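You operate a simulated robot arm through the tools that you are given. There is no shell and no other tool. Be economical: measure what you need, move in short steps, check, and stop when the job is done.

Carry out the task below with a simulated two-armed robot. There is one attempt and no reset: what you move stays moved.

JOB
Swap the dry yellow sponge in the damp tray for the blue one, wetted, and wait for the green lamp.
Fine: wet it in the water dish, leave the dry one on the bench, shut the tray. Where these are worked on the way, their far stop is far enough and under half their travel is too little: damp tray.

It is judged by the outcome, as a careful person would: the job done as asked, and still so three seconds after it is handed in. It fails if anything else is knocked over, pushed out of place, dropped, spilled or broken.

ROBOT AND FRAMES
Two 7-joint arms with two-finger parallel grippers on one trunk, on a base that drives. Base frame: it is fixed to the floor where the robot stands at the start and does not move with it; the origin is under the middle of the robot, x ahead of it, y to its left, z up. Units: cm, degrees, N and s.
The left shoulder is at the start at [5, 16.1, 109.8], the right one opposite. With the tool pointing down near the work surface each hand reaches from about 20 to 68 cm from the robot's upright axis, wherever it stands, measured 20 degrees to its own side. Places, roughly: curing box latch [70, 10, 130]; damp tray [90, 10, 80]; green lamp [70, 10, 140]; inside of the damp tray [90, 10, 80]; red brake lever [30, 60, 90]; top of the finishing bench [40, 90, 90]; vent slider [80, 0, 140]; water dish [30, 120, 90]; wide brush (6x3x6 cm) [50, 90, 90]. Payload 3.43 kg a hand.
The tool frame of a hand sits at the grasp point between the pads (the TCP): z along the fingers, y along the line on which they close. The tips reach 3 cm beyond it. The gripper opens to 9.4 cm. The fingers are 2.8 cm wide and 1 cm thick; the gripper's body (5 by 9.6 cm) begins 5.5 cm behind the TCP.
Orientation is told as [roll, pitch, yaw] about the base's x, y, z axes, in that order, counted from this pose: with the fingers straight down and closing along the base's y, the tool's x points along the base's -x, its y along +y and its z along -z.

CONTROLS
- The arms move only by the tool arm_command. It takes "left_moves", "right_moves" or both (then of equal length, played together; a hand with none holds still); each is a list of rows, each an object of numbers (a shift or turn left out is 0, a gripper value left out holds the last): "x", "y", "z": the shift along the base's x, y, z in m; "rx", "ry", "rz": the turn, a rotation vector about the base's x, y, z in degrees; "fingers": the finger opening in m, from 0 to 0.094. In form: [{"x": .., "y": .., "z": .., "rx": .., "ry": .., "rz": .., "fingers": ..}, ...]. A call has 1 to 20 rows; each row shifts and turns the commanded pose from where the row before left it. Rows are played at 5 a second. More than 5 cm and 8.6 degrees between two rows, or a gripper value outside its range, and nothing of the call is played. Where a pose cannot be reached the arm comes as near as it can. A force on the tool above 60 N (or 10 N above the force at the start of the call, whichever is more), or a blocked arm, ends the call early, and 0.2 s more pass. The fingers move at their own pace (about 4.5 cm/s each) and stop on an object; they squeeze with about 30 N. The grip force told is the motor's: it shows also when the fingers shut on nothing. Time passes only in rows, and 0.2 s behind the last, so rows that do not move let the fingers close. The reply holds the time, the measured pose of the TCP, the force on the tool along the base axes, the opening and the grip force, in the units named above and with some noise, with the torque about the TCP (base axes, N m) and any sound that the robot's microphone picked up.
- Cameras (640 x 400 px; columns grow to the right, rows downward): "scene" is now at [12.69, 3.34, 124.28]; the picture's right is [0.34, -0.94, 0.00], its down [-0.35, -0.13, -0.93] and it looks along [0.87, 0.31, -0.37] (base axes); focal length 228 px, centre (320, 200). "left" rides on the left gripper at [7.6, -1.4, -10.2] in its tool frame; the picture's right is [0.18, 0.98, 0.00], its down [-0.75, 0.14, -0.64] and it looks along [-0.63, 0.12, 0.77] (tool axes); focal length 243 px, centre (320, 200). "right" rides on the right gripper at [7.6, 1.4, -10.2] in its tool frame; the picture's right is [-0.18, 0.98, 0.00], its down [-0.75, -0.14, -0.64] and it looks along [-0.63, -0.12, 0.77] (tool axes); focal length 243 px, centre (320, 200).
- camera(camera): a new picture of that camera. The clock stands still meanwhile.
- raise_lower(by): slides the trunk up (or, below 0, down) by that many cm; the arms and the scene camera ride with it, the base frame stays. It gives what a move gives, with no picture.
- base_move(legs): drives the robot by 1 to 6 legs, each [ahead, left, turn to the left] in cm, cm and degrees, along the robot's own axes; the way and the turn of a leg run together, so that a leg with both is an arc; at most 150 cm and 180 degrees a leg. The arms and the cameras ride along, it lands a little off, and it stops where it bumps. It gives what a move gives.
- aim_head(pan, tilt): turns the head with the scene camera to pan (to the left, within 80 degrees either way) and tilt (down, from -29 to 69), counted from straight ahead of the robot. It gives what a move gives.
- locate(camera, pixels): for up to 12 pixels [column, row] of the newest picture of that camera ("zoom" is the newest enlarged one), the place [x, y, z] in the base frame of the surface seen there, good to about 0.2 cm. The clock stands still meanwhile.
- close_up(camera, box): a new picture of the part [left, top, right, bottom] of that camera's present view, enlarged. The clock stands still meanwhile.
- close_job(): hands the job in; it is judged then, once.

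Keep the steps short. Do not move on a guess: measure, check each grasp and each placing, and mend mistakes. In all there are 80 turns and 62 pictures (those below and enlarged ones count). Leave the grippers open and the arms clear of the work at the hand-in unless told otherwise, and finish with a single line.

The tools are called by a JSON object that holds its "fn" and its "kwargs". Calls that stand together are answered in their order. arm_command: Moves the arms, as the interface text tells. Its arguments: {"type":"object","properties":{"left_moves":{"type":"array","items":{"type":"object","properties":{"x":{"type":"number"},"y":{"type":"number"},"z":{"type":"number"},"rx":{"type":"number"},"ry":{"type":"number"},"rz":{"type":"number"},"fingers":{"type":"number"}}}},"right_moves":{"type":"array","items":{"type":"object","properties":{"x":{"type":"number"},"y":{"type":"number"},"z":{"type":"number"},"rx":{"type":"number"},"ry":{"type":"number"},"rz":{"type":"number"},"fingers":{"type":"number"}}}}},"required":[]} The other tools are called the same way: raise_lower (by) slides the trunk up or down; base_move (legs) drives the base; aim_head (pan, tilt) turns the head that bears the scene camera; camera (camera) takes a picture; locate (camera, pixels) gives the place of the surface under pixels of a picture; close_up (camera, box) takes an enlarged picture of a part of a camera's view; close_job () hands the job in.

At the start:

```text
t: 0.0
left_tool_pos: [34.96, 21.34, 108.88]
left_ee_rot: [0.0, 0.0, 0.1]
left_ft_force: [0.9, 0.2, -0.4]
left_ft_torque: [-0.02, 0.02, 0.0]
left_width: 9.4
left_gripper_force: 0.0
right_tool_pos: [47.0, -7.66, 107.37]
right_ee_rot: [0.0, -0.1, 0.0]
right_ft_force: [0.1, -0.5, 0.2]
right_ft_torque: [-0.03, -0.01, 0.0]
right_width: 9.4
right_gripper_force: 0.0
trunk travel left (down, up): [-12.5, 14.2]
robot x, y, heading: [0.3, -0.07, -0.2]
head pan, tilt: [19.7, 21.8]
```

scene: 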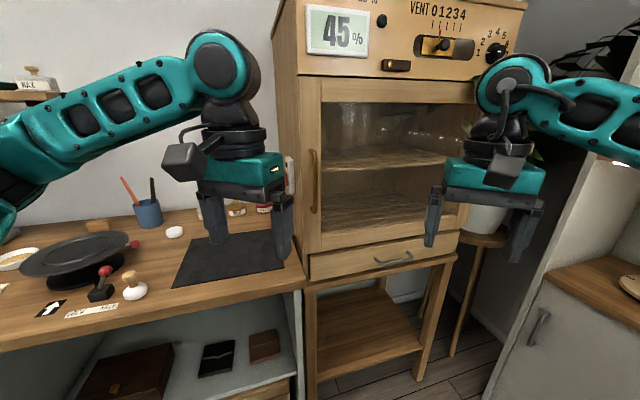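
right: 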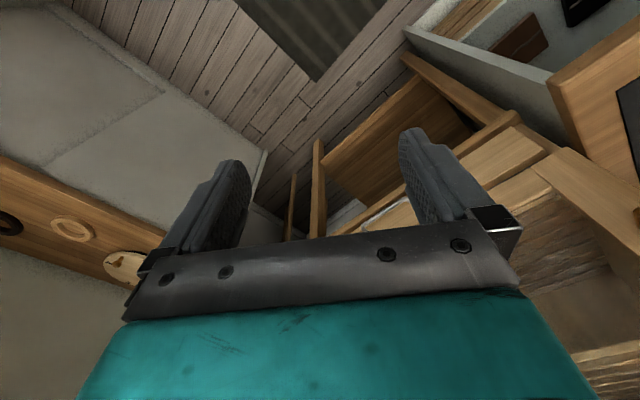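
left: 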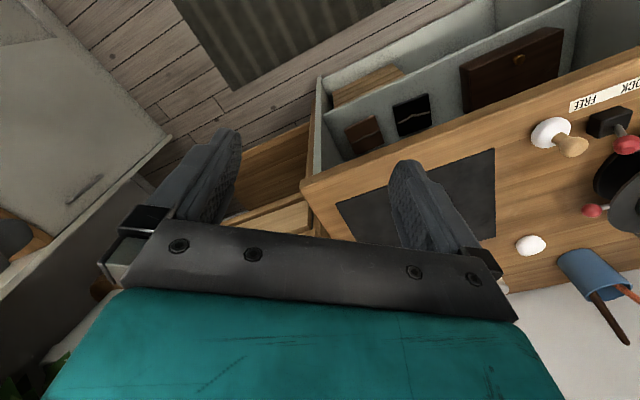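

I see the curing box with the drawer (damp tray, handle near pixel 393,258) and the bench on the left. I'll pan the head left to find the blue sponge and water dish.

{"fn": "locate", "kwargs": {"camera": "scene", "pixels": [[393, 258], [375, 262], [411, 255], [312, 268], [457, 240], [228, 262], [305, 285], [313, 185], [395, 66], [345, 265], [435, 245]]}}

{"fn": "aim_head", "kwargs": {"pan": 65, "tilt": 25}}

{"fn": "camera", "kwargs": {"camera": "scene"}}

```text
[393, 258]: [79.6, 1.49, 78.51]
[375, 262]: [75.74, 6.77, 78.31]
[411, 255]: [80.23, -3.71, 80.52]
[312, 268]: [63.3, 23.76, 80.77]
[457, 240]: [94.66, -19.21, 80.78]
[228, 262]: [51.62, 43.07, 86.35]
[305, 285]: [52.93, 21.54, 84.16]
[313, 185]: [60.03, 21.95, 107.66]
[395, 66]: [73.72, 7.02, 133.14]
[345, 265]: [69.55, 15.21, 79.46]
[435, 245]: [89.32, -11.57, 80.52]
```

```text
t: 1.1
left_tool_pos: [34.96, 21.41, 108.82]
left_ee_rot: [-0.1, 0.0, 0.0]
left_ft_force: [-0.3, 0.2, 0.1]
left_ft_torque: [0.01, 0.03, -0.01]
left_width: 9.4
left_gripper_force: 0.1
right_tool_pos: [46.91, -7.74, 107.32]
right_ee_rot: [0.0, 0.0, 0.0]
right_ft_force: [0.3, 0.0, 0.7]
right_ft_torque: [0.01, -0.03, -0.01]
right_width: 9.38
right_gripper_force: 0.0
trunk travel left (down, up): [-12.5, 14.2]
robot x, y, heading: [-0.23, -0.26, -0.2]
head pan, tilt: [65.0, 25.0]
```

```text
58 pictures are left
```

scene: 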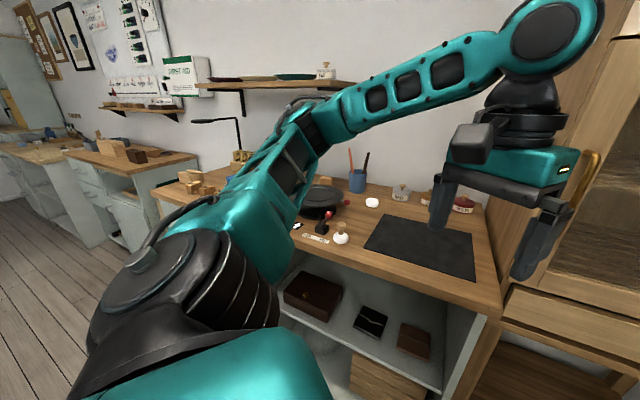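

The left arm hides the bench. I'll back off 25 cm, then turn left to face the bench with the arms high.

{"fn": "base_move", "kwargs": {"legs": [[-25, 0, 0], [0, 0, 75]]}}

{"fn": "aim_head", "kwargs": {"pan": 0, "tilt": 25}}

{"fn": "camera", "kwargs": {"camera": "scene"}}

```text
t: 6.2
left_tool_pos: [-36.68, 39.24, 108.95]
left_ee_rot: [-0.1, 0.1, 75.1]
left_ft_force: [-0.8, 0.2, -0.7]
left_ft_torque: [0.01, 0.01, 0.0]
left_width: 9.39
left_gripper_force: 0.1
right_tool_pos: [-5.4, 43.28, 107.24]
right_ee_rot: [-0.1, 0.0, 74.8]
right_ft_force: [0.8, 0.2, 0.5]
right_ft_torque: [-0.04, 0.0, 0.01]
right_width: 9.4
right_gripper_force: 0.0
trunk travel left (down, up): [-12.5, 14.2]
robot x, y, heading: [-25.07, 0.3, 74.5]
head pan, tilt: [65.0, 25.0]
```

```text
t: 7.5
left_tool_pos: [-36.62, 39.3, 108.74]
left_ee_rot: [-0.1, -0.1, 75.0]
left_ft_force: [-0.1, -0.3, 0.0]
left_ft_torque: [0.02, 0.02, 0.0]
left_width: 9.41
left_gripper_force: 0.1
right_tool_pos: [-5.38, 43.35, 107.42]
right_ee_rot: [0.0, 0.0, 74.8]
right_ft_force: [0.2, 0.1, 0.5]
right_ft_torque: [0.01, -0.02, -0.01]
right_width: 9.41
right_gripper_force: 0.1
trunk travel left (down, up): [-12.5, 14.2]
robot x, y, heading: [-25.09, 0.15, 74.8]
head pan, tilt: [0.0, 25.0]
```

```text
57 pictures are left
```

scene: 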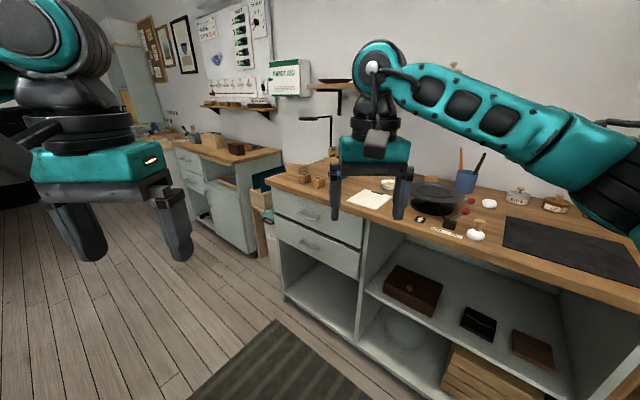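

Now I'll enlarge the bench to find the blue sponge and dish.

{"fn": "close_up", "kwargs": {"camera": "scene", "box": [260, 130, 580, 330]}}

{"fn": "locate", "kwargs": {"camera": "scene", "pixels": [[390, 186], [370, 198], [350, 203], [262, 175], [639, 305], [505, 215], [640, 240], [430, 195], [318, 182], [520, 190], [470, 240]]}}

```text
2.00 times, centred on (420, 230) of scene
```

zoom: 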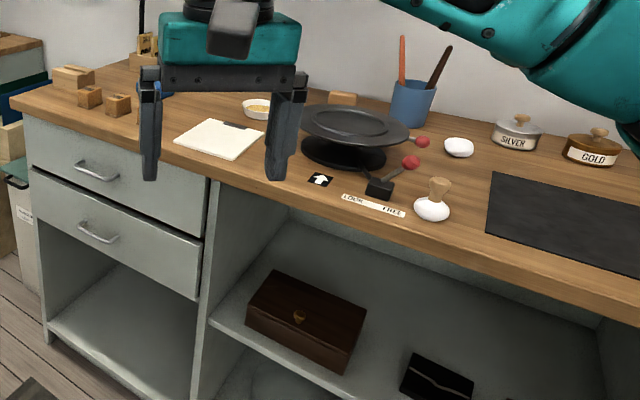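

```text
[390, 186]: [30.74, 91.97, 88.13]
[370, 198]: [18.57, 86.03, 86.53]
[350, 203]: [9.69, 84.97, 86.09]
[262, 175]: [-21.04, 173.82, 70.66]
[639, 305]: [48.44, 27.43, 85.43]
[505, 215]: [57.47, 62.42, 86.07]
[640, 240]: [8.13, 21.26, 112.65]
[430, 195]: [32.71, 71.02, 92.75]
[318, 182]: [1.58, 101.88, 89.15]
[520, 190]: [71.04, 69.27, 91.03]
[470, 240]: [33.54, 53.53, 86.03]
```

The right hand hides the left end of the bench. I'll lift and withdraw it a bit to look.

{"fn": "arm_command", "kwargs": {"right_moves": [{"x": 0.03, "y": -0.04}, {"x": 0.03, "y": -0.04}, {"x": 0.03, "y": -0.04}, {"x": 0.03, "y": -0.04}, {"x": 0.03, "y": -0.04}]}}

{"fn": "close_up", "kwargs": {"camera": "scene", "box": [230, 110, 470, 260]}}

```text
t: 8.7
left_tool_pos: [-36.53, 39.29, 108.89]
left_ee_rot: [0.1, -0.2, 75.0]
left_ft_force: [0.6, -0.6, -0.4]
left_ft_torque: [0.0, 0.02, 0.01]
left_width: 9.4
left_gripper_force: 0.1
right_tool_pos: [9.79, 23.13, 107.49]
right_ee_rot: [0.0, 0.0, 74.9]
right_ft_force: [-0.1, 0.5, -0.6]
right_ft_torque: [-0.01, 0.0, 0.0]
right_width: 9.38
right_gripper_force: 0.0
trunk travel left (down, up): [-12.5, 14.2]
robot x, y, heading: [-25.15, -0.06, 74.9]
head pan, tilt: [0.0, 25.0]
```

```text
2.67 times, centred on (350, 185) of scene
```

zoom: 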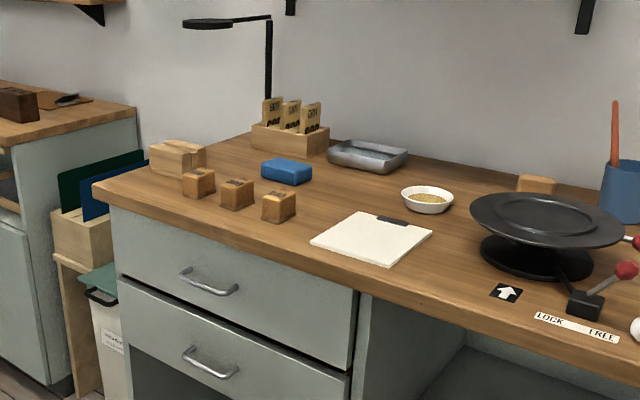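

Now visible: blue sponge (zoom 287,172), metal water dish (zoom 367,155). Measure them.

{"fn": "locate", "kwargs": {"camera": "zoom", "pixels": [[287, 165], [263, 165], [312, 170], [291, 181], [285, 158], [367, 155], [330, 160], [405, 155], [372, 170], [362, 143], [278, 207], [94, 183]]}}

{"fn": "locate", "kwargs": {"camera": "zoom", "pixels": [[200, 185], [237, 195], [270, 48], [400, 225], [230, 20], [290, 130], [180, 155], [639, 380], [330, 200], [427, 198], [320, 282], [365, 148]]}}

```text
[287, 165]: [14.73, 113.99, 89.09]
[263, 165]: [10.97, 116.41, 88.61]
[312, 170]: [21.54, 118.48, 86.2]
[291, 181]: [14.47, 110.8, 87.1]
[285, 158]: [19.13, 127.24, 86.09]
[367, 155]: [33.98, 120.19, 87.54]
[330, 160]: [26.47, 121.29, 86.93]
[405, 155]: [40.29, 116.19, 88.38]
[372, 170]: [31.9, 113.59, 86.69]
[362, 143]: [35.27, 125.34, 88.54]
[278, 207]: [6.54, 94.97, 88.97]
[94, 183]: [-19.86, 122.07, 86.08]
```

```text
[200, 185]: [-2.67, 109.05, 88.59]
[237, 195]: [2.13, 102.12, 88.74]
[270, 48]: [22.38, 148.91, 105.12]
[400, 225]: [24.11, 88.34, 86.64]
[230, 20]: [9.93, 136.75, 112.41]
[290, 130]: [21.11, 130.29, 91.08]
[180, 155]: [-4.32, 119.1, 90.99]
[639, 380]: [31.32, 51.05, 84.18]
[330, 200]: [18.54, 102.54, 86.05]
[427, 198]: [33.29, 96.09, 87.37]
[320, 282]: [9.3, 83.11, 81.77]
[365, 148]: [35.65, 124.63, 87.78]
```

Measured: sponge ~(14.7,114,89), dish ~(34,119.5). Bench front runs along (-0.585,0.81), so facing it means heading ≈36°. I'll turn there and look at the tray and the space in front of it.

{"fn": "base_move", "kwargs": {"legs": [[0, 0, -39]]}}

{"fn": "aim_head", "kwargs": {"pan": -35, "tilt": 25}}

{"fn": "camera", "kwargs": {"camera": "scene"}}

```text
t: 11.0
left_tool_pos: [-8.83, 37.56, 108.84]
left_ee_rot: [0.1, 0.0, 35.4]
left_ft_force: [0.2, 0.9, 0.8]
left_ft_torque: [0.02, 0.01, -0.02]
left_width: 9.41
left_gripper_force: 0.0
right_tool_pos: [16.61, -4.21, 107.44]
right_ee_rot: [0.0, 0.0, 35.3]
right_ft_force: [0.7, 0.2, 0.2]
right_ft_torque: [-0.01, 0.0, 0.01]
right_width: 9.4
right_gripper_force: 0.1
trunk travel left (down, up): [-12.5, 14.2]
robot x, y, heading: [-25.36, -0.17, 35.3]
head pan, tilt: [0.0, 25.0]
```

```text
t: 12.0
left_tool_pos: [-8.78, 37.6, 108.92]
left_ee_rot: [-0.1, 0.0, 35.5]
left_ft_force: [0.3, 0.2, -0.1]
left_ft_torque: [0.01, 0.01, 0.02]
left_width: 9.41
left_gripper_force: 0.0
right_tool_pos: [16.62, -4.18, 107.47]
right_ee_rot: [-0.1, -0.1, 35.2]
right_ft_force: [-0.4, -0.2, -0.2]
right_ft_torque: [0.01, -0.02, 0.06]
right_width: 9.4
right_gripper_force: 0.1
trunk travel left (down, up): [-12.5, 14.2]
robot x, y, heading: [-25.31, 0.1, 35.4]
head pan, tilt: [-35.0, 25.0]
```

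```text
54 pictures are left
```

scene: 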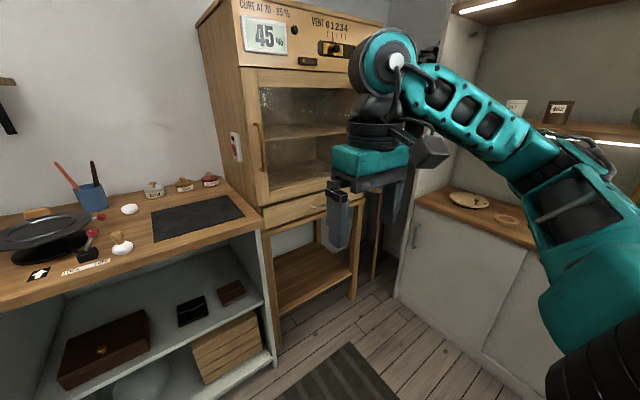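

I'll enlarge the box's panel and tray to read them, and locate the cabinet on the right.

{"fn": "close_up", "kwargs": {"camera": "scene", "box": [220, 0, 380, 100]}}

{"fn": "locate", "kwargs": {"camera": "scene", "pixels": [[420, 200], [400, 295], [480, 355], [530, 245], [264, 210], [385, 195], [262, 228], [358, 295], [340, 190], [540, 260], [420, 235]]}}

```text
4.00 times, centred on (300, 50) of scene
```

zoom: 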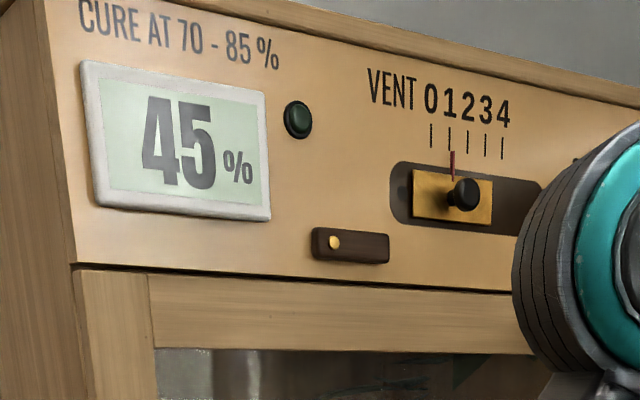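

```text
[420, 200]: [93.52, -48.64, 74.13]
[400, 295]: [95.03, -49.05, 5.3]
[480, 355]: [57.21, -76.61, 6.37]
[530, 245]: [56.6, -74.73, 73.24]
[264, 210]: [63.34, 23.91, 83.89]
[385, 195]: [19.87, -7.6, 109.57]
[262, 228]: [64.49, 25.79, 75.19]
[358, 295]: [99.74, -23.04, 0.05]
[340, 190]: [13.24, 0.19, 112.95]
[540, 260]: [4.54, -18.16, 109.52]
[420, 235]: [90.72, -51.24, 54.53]
```

Vent near 1, 45 %, green lamp dark; "cure at 70–85 %". The cabinet on the right leaves plenty of room. I drive ahead 28, right 55 to stand in front of the tray.

{"fn": "base_move", "kwargs": {"legs": [[0, -55, 0.5], [26, 0, 0]]}}

{"fn": "aim_head", "kwargs": {"pan": 0, "tilt": 40}}

{"fn": "camera", "kwargs": {"camera": "scene"}}

```text
t: 17.1
left_tool_pos: [22.07, -6.38, 108.81]
left_ee_rot: [-0.2, -0.1, 35.7]
left_ft_force: [-0.6, -0.3, 0.7]
left_ft_torque: [-0.02, -0.02, -0.01]
left_width: 9.41
left_gripper_force: 0.1
right_tool_pos: [47.87, -48.03, 107.5]
right_ee_rot: [-0.1, -0.1, 35.7]
right_ft_force: [0.3, -0.6, -0.1]
right_ft_torque: [-0.02, 0.02, 0.0]
right_width: 9.41
right_gripper_force: 0.1
trunk travel left (down, up): [-12.5, 14.2]
robot x, y, heading: [5.87, -44.1, 35.7]
head pan, tilt: [-35.0, 25.0]
stopped in leg 1: the robot was blocked; the commanded pose is now the measured one
```

```text
t: 18.1
left_tool_pos: [22.14, -6.31, 108.9]
left_ee_rot: [-0.2, -0.1, 35.6]
left_ft_force: [0.3, 0.9, 0.7]
left_ft_torque: [0.0, 0.01, -0.02]
left_width: 9.42
left_gripper_force: 0.0
right_tool_pos: [47.77, -48.02, 107.49]
right_ee_rot: [-0.2, 0.0, 35.7]
right_ft_force: [0.0, 0.6, 0.7]
right_ft_torque: [-0.02, -0.01, 0.03]
right_width: 9.4
right_gripper_force: 0.2
trunk travel left (down, up): [-12.5, 14.2]
robot x, y, heading: [6.15, -44.39, 35.6]
head pan, tilt: [0.0, 40.0]
```

```text
52 pictures are left
```

scene: 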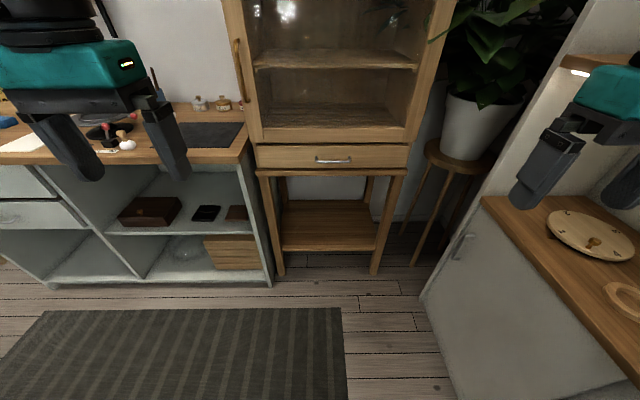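

It stopped nearly where I wanted (straight in front of the drawer). I shift 2 cm left and drive ahead 26.

{"fn": "base_move", "kwargs": {"legs": [[0, 2, 0], [26, 0, 0]]}}

{"fn": "camera", "kwargs": {"camera": "scene"}}

```text
t: 20.5
left_tool_pos: [42.57, 10.27, 108.87]
left_ee_rot: [-0.1, 0.0, 35.6]
left_ft_force: [0.3, 1.1, -0.5]
left_ft_torque: [-0.01, -0.02, 0.0]
left_width: 9.41
left_gripper_force: 0.0
right_tool_pos: [68.27, -31.46, 107.52]
right_ee_rot: [0.0, 0.0, 35.5]
right_ft_force: [-0.9, 0.5, 0.3]
right_ft_torque: [-0.02, -0.05, -0.01]
right_width: 9.42
right_gripper_force: 0.0
trunk travel left (down, up): [-12.5, 14.2]
robot x, y, heading: [26.53, -27.43, 35.4]
head pan, tilt: [0.0, 40.0]
```

```text
51 pictures are left
```

scene: 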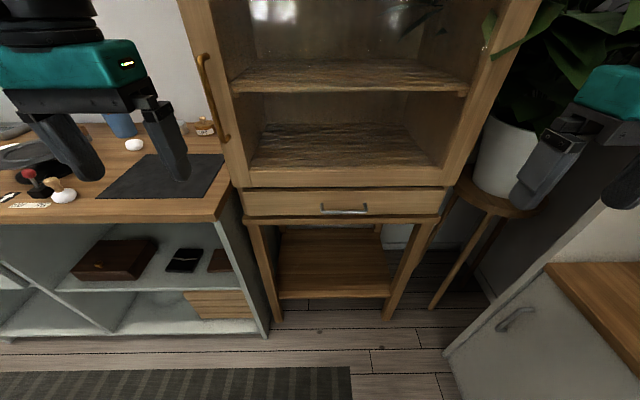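

Zoom on the handle and measure it.

{"fn": "close_up", "kwargs": {"camera": "scene", "box": [296, 180, 392, 240]}}

{"fn": "locate", "kwargs": {"camera": "zoom", "pixels": [[190, 205], [320, 207], [450, 205], [175, 180], [470, 175], [320, 170], [320, 140], [320, 230], [320, 110], [180, 200], [460, 200]]}}

```text
6.67 times, centred on (344, 210) of scene
```

zoom: 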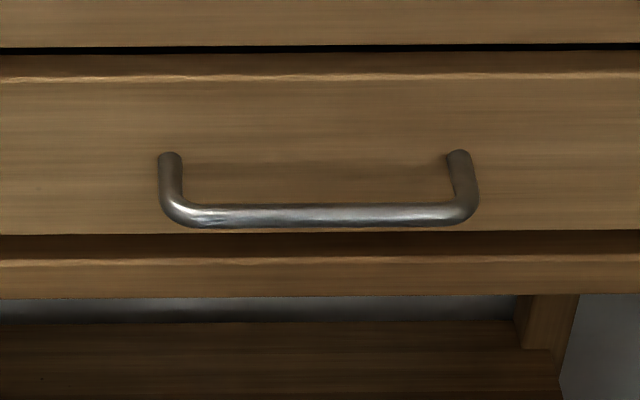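

```text
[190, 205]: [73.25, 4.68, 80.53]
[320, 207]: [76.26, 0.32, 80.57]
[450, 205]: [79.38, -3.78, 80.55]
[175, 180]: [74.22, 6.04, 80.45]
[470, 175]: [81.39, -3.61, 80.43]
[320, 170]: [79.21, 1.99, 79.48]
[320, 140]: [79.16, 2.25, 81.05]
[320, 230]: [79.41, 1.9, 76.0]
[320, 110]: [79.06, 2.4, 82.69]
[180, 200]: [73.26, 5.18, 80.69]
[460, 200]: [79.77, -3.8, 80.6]
```

Handle bar centre ≈(76.3,0.3,80.3), 2.9 cm proud of the face. I'll turn the right hand so that it closes across the bar (yaw 90°, then tilt 65° forward), in place, fingers at 3 cm.

{"fn": "arm_command", "kwargs": {"right_moves": [{"rz": 8.2, "fingers": 0.03}, {"rz": 8.2}, {"rz": 8.2}, {"rz": 8.2}, {"rz": 8.2}, {"rz": 8.2}, {"rz": 8.2}, {"rz": 8.2}, {"rz": 8.2}, {"rz": 8.2}, {"rz": 8}, {"rx": 4.72, "ry": -6.61}, {"rx": 4.72, "ry": -6.61}, {"rx": 4.72, "ry": -6.61}, {"rx": 4.72, "ry": -6.61}, {"rx": 4.72, "ry": -6.61}, {"rx": 4.72, "ry": -6.61}, {"rx": 4.72, "ry": -6.61}, {"rx": 4.72, "ry": -6.61}]}}

{"fn": "camera", "kwargs": {"camera": "scene"}}

```text
t: 24.5
left_tool_pos: [42.57, 10.25, 108.79]
left_ee_rot: [-0.1, 0.0, 35.6]
left_ft_force: [0.1, 0.1, 1.1]
left_ft_torque: [0.02, 0.02, -0.02]
left_width: 9.39
left_gripper_force: 0.0
right_tool_pos: [60.04, -17.39, 117.63]
right_ee_rot: [-64.9, 0.2, 125.5]
right_ft_force: [0.0, 0.4, 0.3]
right_ft_torque: [0.0, 0.02, 0.02]
right_width: 2.99
right_gripper_force: 0.0
right hand out of reach, approached as far as the arm can: row 7, 8, 9, 10, 11, 13, 14, 15, 16, 17, 18, 19
trunk travel left (down, up): [-12.5, 14.2]
robot x, y, heading: [26.38, -27.81, 35.3]
head pan, tilt: [0.0, 40.0]
```

```text
49 pictures are left
```

scene: 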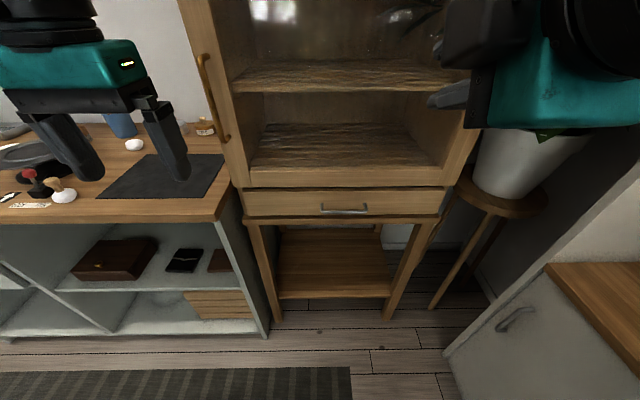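

The orientation was reached, though the hand drifted to (60,-17,118). Lowering the trunk 12 cm helps the reach; then a small test shift.

{"fn": "raise_lower", "kwargs": {"by": -12}}

{"fn": "arm_command", "kwargs": {"right_moves": [{"z": -0.03}, {"z": -0.03}]}}

```text
t: 26.0
left_tool_pos: [42.42, 10.21, 96.92]
left_ee_rot: [-0.1, 0.0, 35.5]
left_ft_force: [0.7, -0.1, 0.5]
left_ft_torque: [0.01, 0.0, 0.01]
left_width: 9.37
left_gripper_force: 0.0
right_tool_pos: [60.02, -17.4, 105.51]
right_ee_rot: [-64.9, 0.0, 125.5]
right_ft_force: [0.4, -0.3, 0.9]
right_ft_torque: [0.03, 0.01, 0.01]
right_width: 3.01
right_gripper_force: 0.1
trunk travel left (down, up): [-0.5, 26.2]
robot x, y, heading: [26.44, -27.12, 35.3]
head pan, tilt: [0.0, 40.0]
```

```text
t: 26.6
left_tool_pos: [42.45, 10.31, 96.91]
left_ee_rot: [-0.1, -0.1, 35.6]
left_ft_force: [-0.6, -0.7, 0.0]
left_ft_torque: [-0.05, 0.01, 0.0]
left_width: 9.39
left_gripper_force: 0.1
right_tool_pos: [60.44, -14.41, 101.72]
right_ee_rot: [-64.8, 0.1, 125.4]
right_ft_force: [-0.3, -0.8, 0.2]
right_ft_torque: [-0.02, 0.0, 0.01]
right_width: 3.0
right_gripper_force: 0.0
right hand out of reach, approached as far as the arm can: row 1, 2
trunk travel left (down, up): [-0.5, 26.2]
robot x, y, heading: [26.23, -27.09, 35.4]
head pan, tilt: [0.0, 40.0]
```

{"fn": "arm_command", "kwargs": {"right_moves": [{"x": 0.015, "y": 0.0167, "z": -0.035}, {"x": 0.015, "y": 0.0167, "z": -0.035}, {"x": 0.015, "y": 0.0167, "z": -0.035}, {"x": 0.015, "y": 0.0167, "z": -0.035}, {"x": 0.015, "y": 0.0167, "z": -0.035}]}}

{"fn": "camera", "kwargs": {"camera": "scene"}}

```text
t: 27.8
left_tool_pos: [42.43, 10.28, 96.76]
left_ee_rot: [-0.1, 0.1, 35.5]
left_ft_force: [0.2, 0.2, -0.4]
left_ft_torque: [0.03, -0.01, 0.0]
left_width: 9.39
left_gripper_force: 0.0
right_tool_pos: [68.02, -5.89, 84.33]
right_ee_rot: [-65.0, 0.0, 125.5]
right_ft_force: [0.1, -0.2, 0.7]
right_ft_torque: [0.03, 0.0, -0.01]
right_width: 3.0
right_gripper_force: 0.0
trunk travel left (down, up): [-0.5, 26.2]
robot x, y, heading: [26.56, -27.19, 35.5]
head pan, tilt: [0.0, 40.0]
```

```text
48 pictures are left
```

scene: 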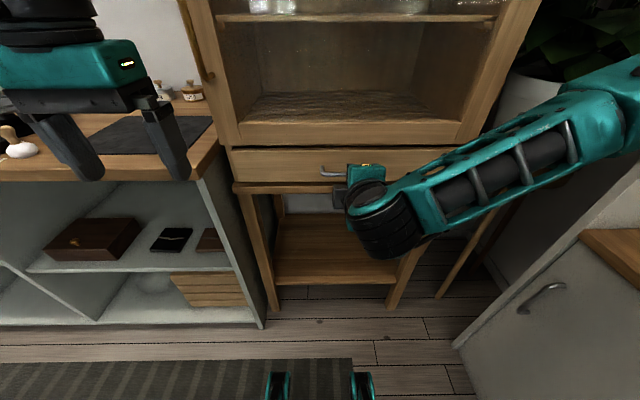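

Pre-pose reached. I advance 6 cm along the finger direction and check with the right camera.

{"fn": "arm_command", "kwargs": {"right_moves": [{"z": 0.008}, {"x": 0.0148, "y": 0.0105, "z": -0.0085}, {"x": 0.0148, "y": 0.0105, "z": -0.0085}, {"x": 0.0148, "y": 0.0105, "z": -0.0085}]}}

{"fn": "camera", "kwargs": {"camera": "right"}}

```text
t: 28.8
left_tool_pos: [42.45, 10.25, 96.77]
left_ee_rot: [-0.1, 0.0, 35.6]
left_ft_force: [0.4, 0.4, 0.1]
left_ft_torque: [0.02, 0.06, 0.01]
left_width: 9.38
left_gripper_force: 0.1
right_tool_pos: [72.46, -2.83, 82.47]
right_ee_rot: [-64.8, 0.1, 125.5]
right_ft_force: [-0.5, 0.8, -0.6]
right_ft_torque: [-0.03, -0.02, 0.0]
right_width: 3.01
right_gripper_force: 0.0
trunk travel left (down, up): [-0.5, 26.2]
robot x, y, heading: [26.39, -27.15, 35.7]
head pan, tilt: [0.0, 40.0]
```

```text
47 pictures are left
```

right: 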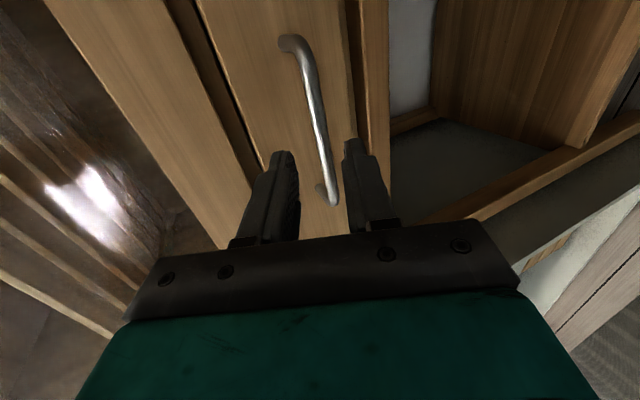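

The bar lies between the fingers. Advance 3.5 cm further and close.

{"fn": "arm_command", "kwargs": {"right_moves": [{"x": 0.0135, "y": 0.0096, "z": -0.0078}, {"x": 0.0135, "y": 0.0096, "z": -0.0075}, {"fingers": 0.0}, {}, {}]}}

{"fn": "camera", "kwargs": {"camera": "right"}}

```text
t: 30.0
left_tool_pos: [42.38, 10.3, 96.78]
left_ee_rot: [-0.1, 0.0, 35.6]
left_ft_force: [-1.1, -0.6, -0.1]
left_ft_torque: [-0.02, 0.0, 0.0]
left_width: 9.41
left_gripper_force: 0.1
right_tool_pos: [75.18, -0.98, 80.85]
right_ee_rot: [-64.7, 0.2, 125.5]
right_ft_force: [-1.3, -1.3, -7.6]
right_ft_torque: [-0.59, -0.26, 0.37]
right_width: 0.98
right_gripper_force: 43.2
trunk travel left (down, up): [-0.5, 26.2]
robot x, y, heading: [26.25, -27.7, 35.6]
head pan, tilt: [0.0, 40.0]
```

```text
46 pictures are left
```

right: 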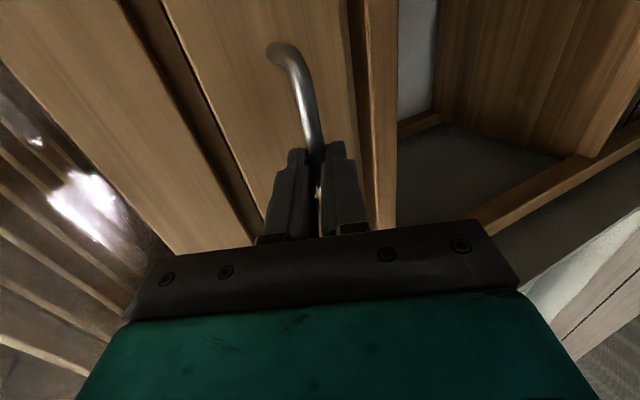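

Gripped (0.98 cm wide). Pull straight out, 6 cm in small rows.

{"fn": "arm_command", "kwargs": {"right_moves": [{"x": -0.0163, "y": -0.0116}, {"x": -0.0163, "y": -0.0116}, {"x": -0.0163, "y": -0.0116}, {"x": -0.0163, "y": -0.0116}]}}

{"fn": "camera", "kwargs": {"camera": "scene"}}

```text
t: 31.0
left_tool_pos: [42.57, 10.29, 96.78]
left_ee_rot: [0.0, 0.1, 35.6]
left_ft_force: [-0.4, -0.3, 0.5]
left_ft_torque: [0.02, 0.03, 0.04]
left_width: 9.41
left_gripper_force: 0.1
right_tool_pos: [68.64, -5.63, 80.89]
right_ee_rot: [-64.7, 0.1, 125.4]
right_ft_force: [3.4, -6.0, -15.0]
right_ft_torque: [-0.66, -0.18, 0.85]
right_width: 0.95
right_gripper_force: 43.4
trunk travel left (down, up): [-0.5, 26.2]
robot x, y, heading: [26.21, -27.16, 35.3]
head pan, tilt: [0.0, 40.0]
```

```text
45 pictures are left
```

scene: 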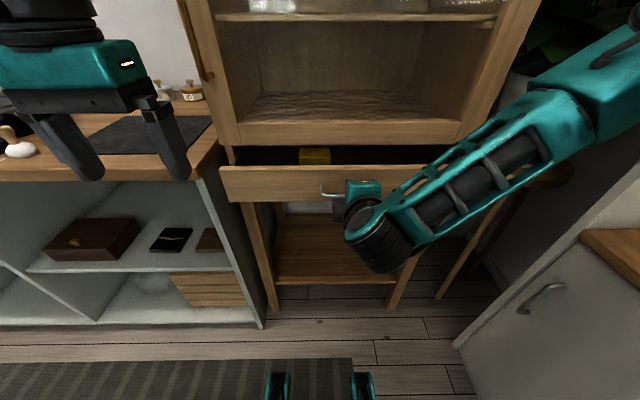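

The drawer opens, the yellow sponge shows at (315,155). Keep pulling.

{"fn": "arm_command", "kwargs": {"right_moves": [{"x": -0.0163, "y": -0.0116, "z": 0.001}, {"x": -0.0163, "y": -0.0116}, {"x": -0.0163, "y": -0.0116}, {"x": -0.0163, "y": -0.0116}]}}

{"fn": "camera", "kwargs": {"camera": "scene"}}

```text
t: 32.0
left_tool_pos: [42.6, 10.42, 96.82]
left_ee_rot: [0.0, 0.0, 35.6]
left_ft_force: [-0.8, 0.3, 0.9]
left_ft_torque: [0.0, -0.02, 0.0]
left_width: 9.4
left_gripper_force: 0.1
right_tool_pos: [62.11, -10.34, 80.9]
right_ee_rot: [-64.3, 0.2, 125.3]
right_ft_force: [5.9, -9.5, -28.0]
right_ft_torque: [-0.71, 0.05, 0.81]
right_width: 0.93
right_gripper_force: 43.7
trunk travel left (down, up): [-0.5, 26.2]
robot x, y, heading: [25.95, -27.23, 35.4]
head pan, tilt: [0.0, 40.0]
```

```text
44 pictures are left
```

scene: 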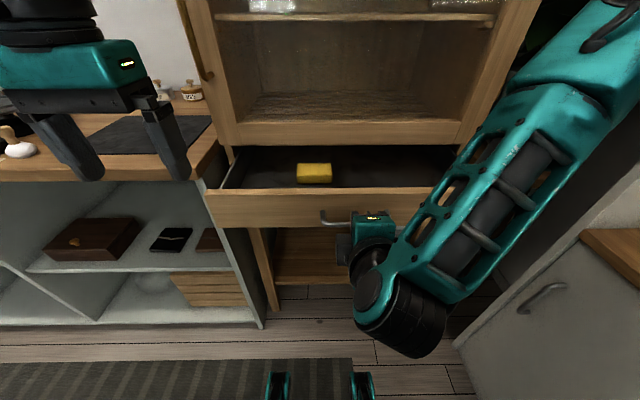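

Open 16 cm; upward strain on the handle has grown (28 N), so I ease 3 mm down and pull on.

{"fn": "arm_command", "kwargs": {"right_moves": [{"z": -0.003}, {"x": -0.0163, "y": -0.0116}, {"x": -0.0163, "y": -0.0116}, {"x": -0.0163, "y": -0.0116}]}}

{"fn": "camera", "kwargs": {"camera": "scene"}}

```text
t: 33.0
left_tool_pos: [42.51, 10.04, 96.95]
left_ee_rot: [0.1, -0.1, 35.5]
left_ft_force: [-0.3, 1.3, -0.7]
left_ft_torque: [0.03, 0.02, -0.02]
left_width: 9.4
left_gripper_force: 0.0
right_tool_pos: [57.53, -12.94, 80.86]
right_ee_rot: [-65.8, 0.5, 124.6]
right_ft_force: [22.2, -27.0, 26.2]
right_ft_torque: [-0.84, -1.21, -0.23]
right_width: 1.01
right_gripper_force: 43.6
right hand out of reach, approached as far as the arm can: row 4
trunk travel left (down, up): [-0.5, 26.2]
robot x, y, heading: [26.27, -27.52, 35.5]
head pan, tilt: [0.0, 40.0]
```

```text
43 pictures are left
```

scene: 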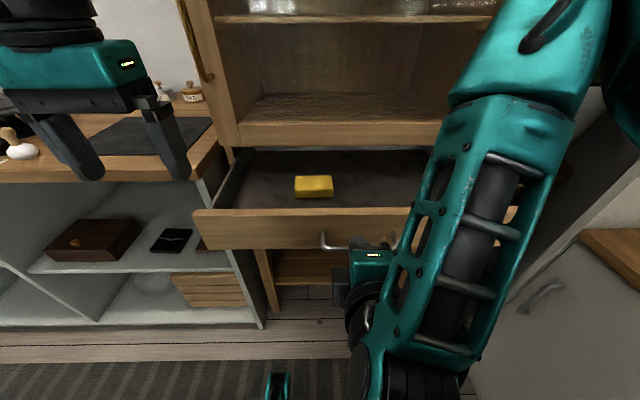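

Open ~21 cm with the sponge fully exposed. I open the fingers, back the base 12 cm so the hand clears the handle, and measure the sponge and tray.

{"fn": "locate", "kwargs": {"camera": "scene", "pixels": [[314, 183], [297, 180], [331, 180], [314, 177], [314, 195], [296, 197], [333, 197], [260, 190], [290, 165], [260, 210], [216, 140], [300, 208]]}}

{"fn": "arm_command", "kwargs": {"right_moves": [{"fingers": 0.05}, {}, {}]}}

{"fn": "base_move", "kwargs": {"legs": [[-12, 0, 0]]}}

{"fn": "camera", "kwargs": {"camera": "scene"}}

```text
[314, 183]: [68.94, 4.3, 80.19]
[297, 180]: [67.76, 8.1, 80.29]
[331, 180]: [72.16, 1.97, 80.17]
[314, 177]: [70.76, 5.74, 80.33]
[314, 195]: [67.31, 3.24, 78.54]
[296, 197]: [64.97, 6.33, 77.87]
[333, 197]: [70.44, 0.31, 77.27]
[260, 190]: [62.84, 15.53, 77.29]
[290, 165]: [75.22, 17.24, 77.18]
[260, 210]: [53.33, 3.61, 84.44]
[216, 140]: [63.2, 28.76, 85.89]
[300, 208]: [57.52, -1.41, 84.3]
```

```text
t: 33.8
left_tool_pos: [42.46, 10.33, 96.72]
left_ee_rot: [-0.1, 0.0, 35.6]
left_ft_force: [0.8, -0.1, -0.2]
left_ft_torque: [-0.02, 0.0, 0.02]
left_width: 9.38
left_gripper_force: 0.0
right_tool_pos: [57.13, -12.58, 80.48]
right_ee_rot: [-64.8, -0.1, 125.5]
right_ft_force: [-0.6, 0.4, -0.9]
right_ft_torque: [-0.06, 0.02, 0.02]
right_width: 5.0
right_gripper_force: 0.0
trunk travel left (down, up): [-0.5, 26.2]
robot x, y, heading: [26.1, -27.27, 35.6]
head pan, tilt: [0.0, 40.0]
```

```text
t: 35.0
left_tool_pos: [32.75, 3.34, 96.79]
left_ee_rot: [-0.1, 0.0, 35.6]
left_ft_force: [-0.3, 0.6, 0.2]
left_ft_torque: [-0.04, 0.0, 0.0]
left_width: 9.43
left_gripper_force: 0.1
right_tool_pos: [47.32, -19.63, 80.39]
right_ee_rot: [-64.9, 0.1, 125.3]
right_ft_force: [0.2, 0.2, 0.4]
right_ft_torque: [-0.03, -0.02, -0.01]
right_width: 4.97
right_gripper_force: 0.0
trunk travel left (down, up): [-0.5, 26.2]
robot x, y, heading: [16.4, -34.29, 35.5]
head pan, tilt: [0.0, 40.0]
```

```text
42 pictures are left
```

scene: 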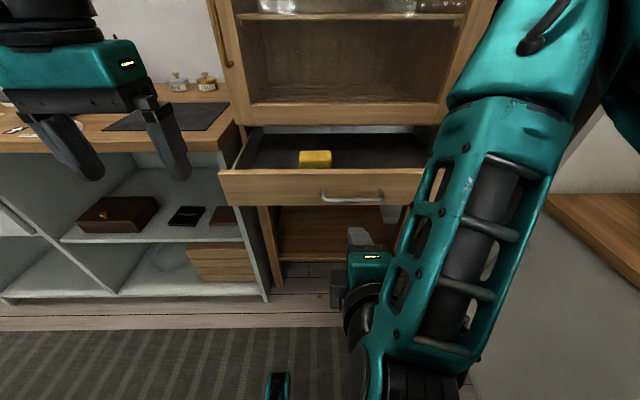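

Handle clear. Sponge: centre ≈(69.3,4.5), top 80.2, 7.5 cm long across the tray. I return the right hand to its pointing-down pose, up and to the right, so that I can come forward again.

{"fn": "arm_command", "kwargs": {"right_moves": [{"rx": -4.72, "ry": 6.61, "z": 0.02}, {"rx": -4.72, "ry": 6.61, "z": 0.02}, {"rx": -4.72, "ry": 6.61, "z": 0.02}, {"rx": -4.72, "ry": 6.61, "z": 0.02}, {"rx": -4.72, "ry": 6.61, "z": 0.02}, {"rx": -4.72, "ry": 6.61, "z": 0.02}, {"rx": -4.72, "ry": 6.61, "z": 0.02}, {"rx": -4.72, "ry": 6.61, "z": 0.02}, {"rz": -8.2, "x": 0.013, "y": -0.018}, {"rz": -8.2, "x": 0.013, "y": -0.018}, {"rz": -8.2, "x": 0.013, "y": -0.018}, {"rz": -8.2, "x": 0.013, "y": -0.018}, {"rz": -8.2, "x": 0.013, "y": -0.018}, {"rz": -8.2, "x": 0.013, "y": -0.018}, {"rz": -8.2, "x": 0.013, "y": -0.018}, {"rz": -8.2, "x": 0.013, "y": -0.018}, {"rz": -8.2}, {"rz": -8.2}, {"rz": -8}]}}

{"fn": "camera", "kwargs": {"camera": "scene"}}

```text
t: 39.0
left_tool_pos: [32.81, 3.26, 96.89]
left_ee_rot: [-0.1, 0.0, 35.6]
left_ft_force: [-1.0, 0.4, 0.1]
left_ft_torque: [0.0, 0.01, -0.01]
left_width: 9.41
left_gripper_force: 0.0
right_tool_pos: [56.13, -33.86, 96.04]
right_ee_rot: [0.1, 0.1, 35.4]
right_ft_force: [0.2, 0.0, 0.1]
right_ft_torque: [-0.02, -0.01, 0.01]
right_width: 4.99
right_gripper_force: 0.0
right hand out of reach, approached as far as the arm can: row 1, 7, 8
trunk travel left (down, up): [-0.5, 26.2]
robot x, y, heading: [16.39, -34.19, 35.3]
head pan, tilt: [0.0, 40.0]
```

```text
41 pictures are left
```

scene: 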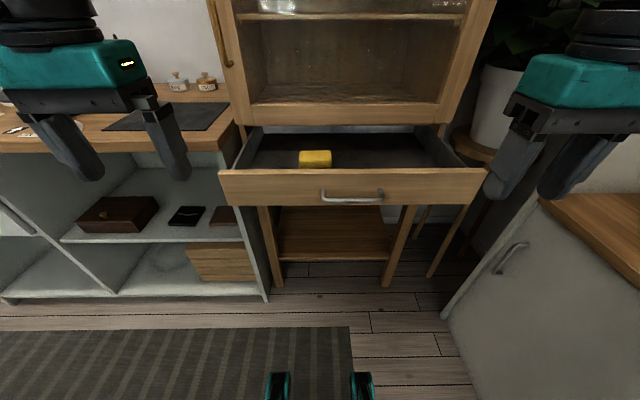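

Clear. Drive 14 ahead so the left hand can reach over the tray, raise the trunk slightly so hand heights stay safe is not needed. Then re-measure the sponge.

{"fn": "base_move", "kwargs": {"legs": [[14, 0, 0]]}}

{"fn": "close_up", "kwargs": {"camera": "scene", "box": [200, 110, 440, 260]}}

```text
t: 40.3
left_tool_pos: [44.0, 11.34, 96.81]
left_ee_rot: [0.0, 0.0, 35.6]
left_ft_force: [0.2, 0.7, 1.1]
left_ft_torque: [-0.01, 0.01, -0.03]
left_width: 9.39
left_gripper_force: 0.0
right_tool_pos: [67.44, -25.81, 95.98]
right_ee_rot: [0.1, 0.0, 35.6]
right_ft_force: [-0.3, -0.8, 0.5]
right_ft_torque: [-0.01, 0.01, -0.04]
right_width: 5.01
right_gripper_force: 0.2
trunk travel left (down, up): [-0.5, 26.2]
robot x, y, heading: [28.37, -26.64, 35.5]
head pan, tilt: [0.0, 40.0]
```

```text
2.67 times, centred on (320, 185) of scene
```

zoom: 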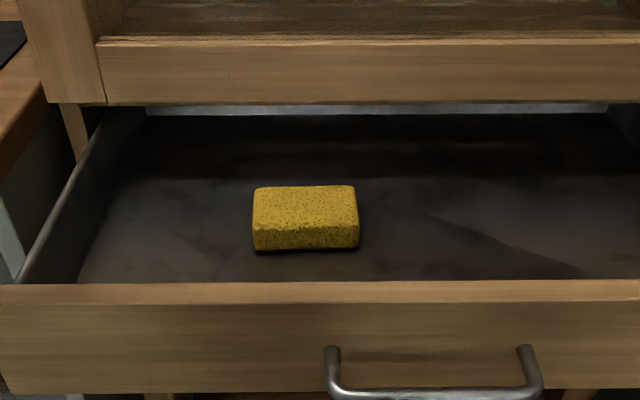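

{"fn": "locate", "kwargs": {"camera": "zoom", "pixels": [[306, 205], [257, 215], [355, 214], [306, 188], [306, 226], [306, 249], [255, 240], [357, 240], [300, 270], [480, 290], [420, 35], [300, 290]]}}

```text
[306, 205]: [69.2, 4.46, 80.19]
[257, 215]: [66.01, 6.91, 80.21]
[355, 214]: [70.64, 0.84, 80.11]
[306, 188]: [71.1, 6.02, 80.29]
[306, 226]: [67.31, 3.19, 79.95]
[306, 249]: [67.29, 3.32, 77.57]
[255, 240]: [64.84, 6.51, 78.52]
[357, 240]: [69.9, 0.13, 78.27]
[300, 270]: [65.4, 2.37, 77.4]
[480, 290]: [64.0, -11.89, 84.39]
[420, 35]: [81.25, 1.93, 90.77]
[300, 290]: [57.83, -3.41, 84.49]
```

Sponge centre (69.2,4.6). I move the left hand above it at z≈97 with a 10° lean that keeps the wrist away from the box.

{"fn": "arm_command", "kwargs": {"left_moves": [{"x": 0.041, "y": -0.0121, "rx": 2.9, "ry": -4.07, "fingers": 0.094}, {"x": 0.041, "y": -0.0121, "rx": 2.9, "ry": -4.07}, {"x": 0.041, "y": -0.0121}, {"x": 0.041, "y": -0.0121}, {"x": 0.041, "y": -0.0121}, {"x": 0.041, "y": -0.0121}, {"z": -0.03}, {"z": -0.03}]}}

{"fn": "camera", "kwargs": {"camera": "left"}}

{"fn": "camera", "kwargs": {"camera": "scene"}}

```text
t: 42.1
left_tool_pos: [68.59, 4.14, 90.71]
left_ee_rot: [-0.1, -10.0, 35.6]
left_ft_force: [0.6, 0.5, -0.7]
left_ft_torque: [0.0, 0.0, 0.01]
left_width: 9.39
left_gripper_force: 0.1
right_tool_pos: [67.48, -25.88, 96.11]
right_ee_rot: [0.1, 0.1, 35.5]
right_ft_force: [-0.2, -0.8, 0.1]
right_ft_torque: [0.02, 0.01, 0.02]
right_width: 5.01
right_gripper_force: 0.1
trunk travel left (down, up): [-0.5, 26.2]
robot x, y, heading: [27.96, -26.45, 35.4]
head pan, tilt: [0.0, 40.0]
```

```text
39 pictures are left
```

left: 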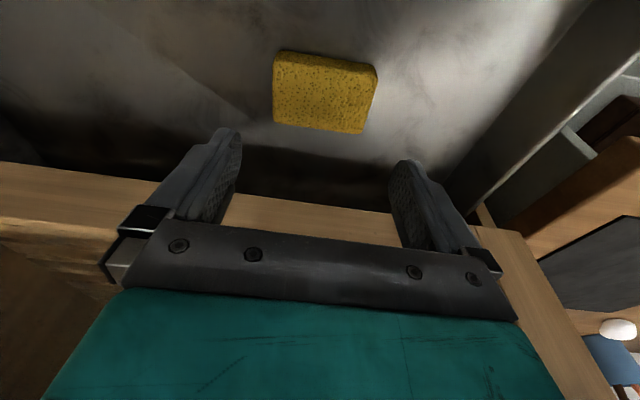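

```text
38 pictures are left
```

scene: 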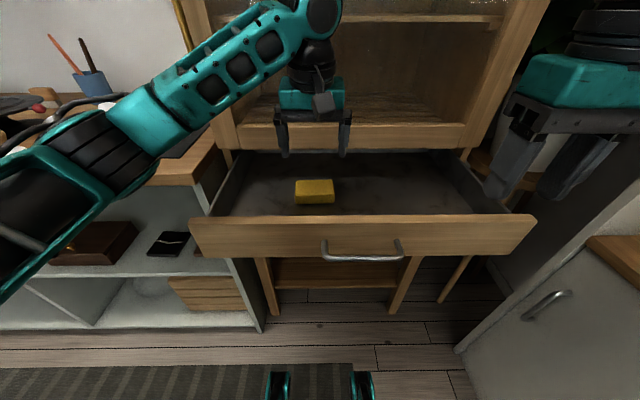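

Aligned laterally. Descend to z≈80.9 in steps and check.

{"fn": "arm_command", "kwargs": {"left_moves": [{"z": -0.03}, {"z": -0.03}, {"z": -0.02}, {"z": -0.018}]}}

{"fn": "camera", "kwargs": {"camera": "left"}}

```text
t: 43.1
left_tool_pos: [68.44, 4.04, 81.12]
left_ee_rot: [-0.1, -10.1, 35.5]
left_ft_force: [-0.1, -0.3, -0.5]
left_ft_torque: [0.02, 0.01, 0.01]
left_width: 9.39
left_gripper_force: 0.0
right_tool_pos: [67.27, -25.82, 96.08]
right_ee_rot: [0.1, 0.1, 35.6]
right_ft_force: [-0.2, -0.4, 0.2]
right_ft_torque: [-0.03, 0.01, 0.03]
right_width: 5.01
right_gripper_force: 0.1
trunk travel left (down, up): [-0.5, 26.2]
robot x, y, heading: [27.83, -26.51, 35.3]
head pan, tilt: [0.0, 40.0]
```

```text
37 pictures are left
```

left: 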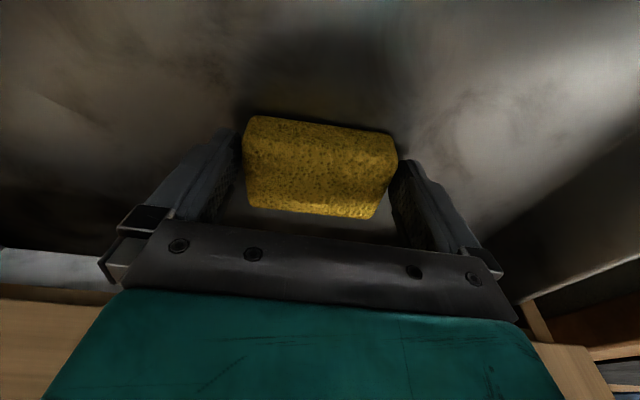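

Sponge is between the fingers. Close and lift 2 cm to check.

{"fn": "arm_command", "kwargs": {"left_moves": [{"fingers": 0.055}, {}, {}, {}, {"z": 0.02}]}}

{"fn": "camera", "kwargs": {"camera": "left"}}

```text
t: 44.3
left_tool_pos: [68.52, 3.99, 83.03]
left_ee_rot: [-0.1, -10.1, 35.6]
left_ft_force: [0.6, -0.5, -0.3]
left_ft_torque: [-0.02, -0.01, -0.03]
left_width: 8.43
left_gripper_force: 29.6
right_tool_pos: [67.38, -25.72, 95.97]
right_ee_rot: [0.2, 0.1, 35.6]
right_ft_force: [-0.1, 0.3, -1.0]
right_ft_torque: [-0.01, 0.01, -0.02]
right_width: 4.98
right_gripper_force: 0.1
trunk travel left (down, up): [-0.5, 26.2]
robot x, y, heading: [27.42, -26.59, 35.4]
head pan, tilt: [0.0, 40.0]
```

```text
36 pictures are left
```

left: 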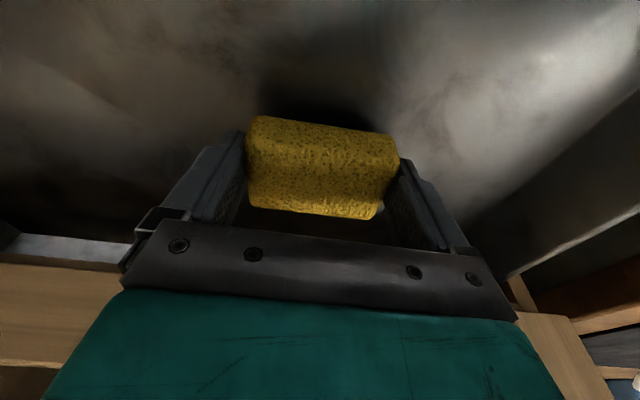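

Held (8.4 cm). Lift, draw back from the box, and look at the bench for a bare spot.

{"fn": "arm_command", "kwargs": {"left_moves": [{"z": 0.04}, {"z": 0.04}, {"z": 0.04}, {"z": 0.04}, {"x": -0.0326, "y": -0.0232}, {"x": -0.0326, "y": -0.0232}, {"x": -0.0326, "y": -0.0232}, {"x": -0.0326, "y": -0.0232}]}}

{"fn": "aim_head", "kwargs": {"pan": 35, "tilt": 40}}

{"fn": "camera", "kwargs": {"camera": "scene"}}

```text
t: 46.1
left_tool_pos: [55.37, -5.21, 99.07]
left_ee_rot: [-0.1, -9.9, 35.6]
left_ft_force: [0.4, 0.0, 0.0]
left_ft_torque: [0.0, 0.0, -0.03]
left_width: 8.4
left_gripper_force: 29.9
right_tool_pos: [67.43, -25.91, 96.06]
right_ee_rot: [0.1, 0.1, 35.6]
right_ft_force: [0.2, -0.6, -0.1]
right_ft_torque: [-0.01, 0.02, 0.0]
right_width: 4.98
right_gripper_force: 0.1
trunk travel left (down, up): [-0.5, 26.2]
robot x, y, heading: [28.14, -26.58, 35.3]
head pan, tilt: [0.0, 40.0]
```

```text
t: 47.1
left_tool_pos: [55.56, -5.21, 99.09]
left_ee_rot: [-0.2, -10.1, 35.6]
left_ft_force: [-0.4, 0.1, 0.2]
left_ft_torque: [0.0, 0.0, 0.01]
left_width: 8.39
left_gripper_force: 30.0
right_tool_pos: [67.34, -25.76, 96.11]
right_ee_rot: [0.1, 0.1, 35.7]
right_ft_force: [0.0, 1.1, 0.7]
right_ft_torque: [-0.06, 0.01, -0.04]
right_width: 5.0
right_gripper_force: 0.1
trunk travel left (down, up): [-0.5, 26.2]
robot x, y, heading: [27.34, -26.3, 35.2]
head pan, tilt: [35.0, 40.0]
```

```text
35 pictures are left
```

scene: 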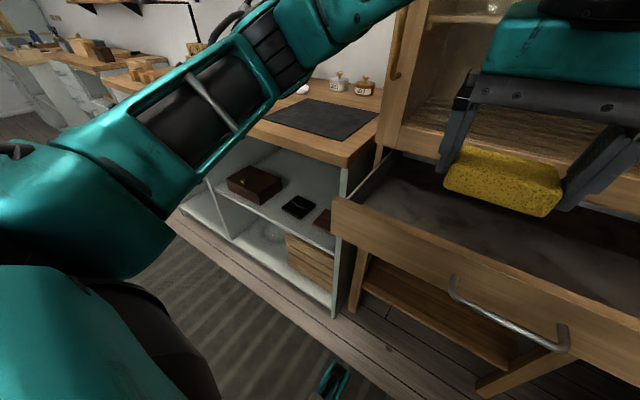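

{"fn": "close_up", "kwargs": {"camera": "scene", "box": [240, 60, 400, 160]}}

{"fn": "locate", "kwargs": {"camera": "scene", "pixels": [[309, 100], [377, 113], [352, 137], [266, 120], [345, 150], [362, 90], [376, 125], [255, 127], [337, 82], [303, 90], [300, 140]]}}

```text
4.00 times, centred on (320, 110) of scene
```

zoom: 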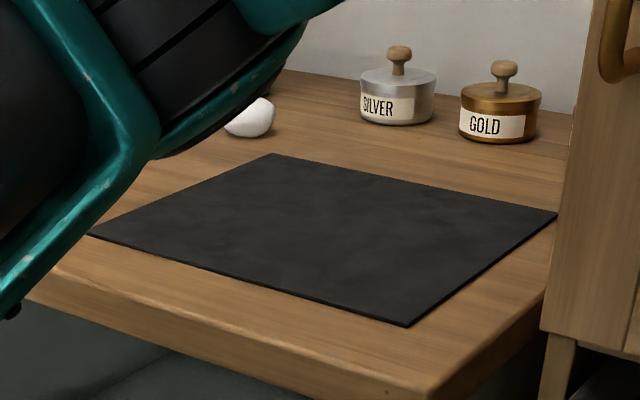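

```text
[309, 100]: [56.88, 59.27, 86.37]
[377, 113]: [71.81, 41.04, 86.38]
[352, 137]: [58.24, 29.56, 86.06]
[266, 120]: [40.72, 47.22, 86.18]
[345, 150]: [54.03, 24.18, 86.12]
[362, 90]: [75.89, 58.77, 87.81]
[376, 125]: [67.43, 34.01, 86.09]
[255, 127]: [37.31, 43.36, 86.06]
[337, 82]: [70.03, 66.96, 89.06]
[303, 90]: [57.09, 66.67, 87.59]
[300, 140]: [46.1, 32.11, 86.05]
```

{"fn": "locate", "kwargs": {"camera": "zoom", "pixels": [[405, 320], [400, 328], [425, 385], [250, 284], [150, 253], [92, 232], [555, 214], [545, 295], [320, 350], [200, 310], [100, 280], [440, 395]]}}

```text
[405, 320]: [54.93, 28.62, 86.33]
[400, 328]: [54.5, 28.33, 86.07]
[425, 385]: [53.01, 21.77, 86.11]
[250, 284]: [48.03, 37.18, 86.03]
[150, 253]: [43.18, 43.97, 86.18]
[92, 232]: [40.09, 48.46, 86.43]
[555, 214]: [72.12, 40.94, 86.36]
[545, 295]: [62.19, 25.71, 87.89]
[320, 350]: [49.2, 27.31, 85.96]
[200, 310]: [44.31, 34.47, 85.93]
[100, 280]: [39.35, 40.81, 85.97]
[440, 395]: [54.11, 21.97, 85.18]
```

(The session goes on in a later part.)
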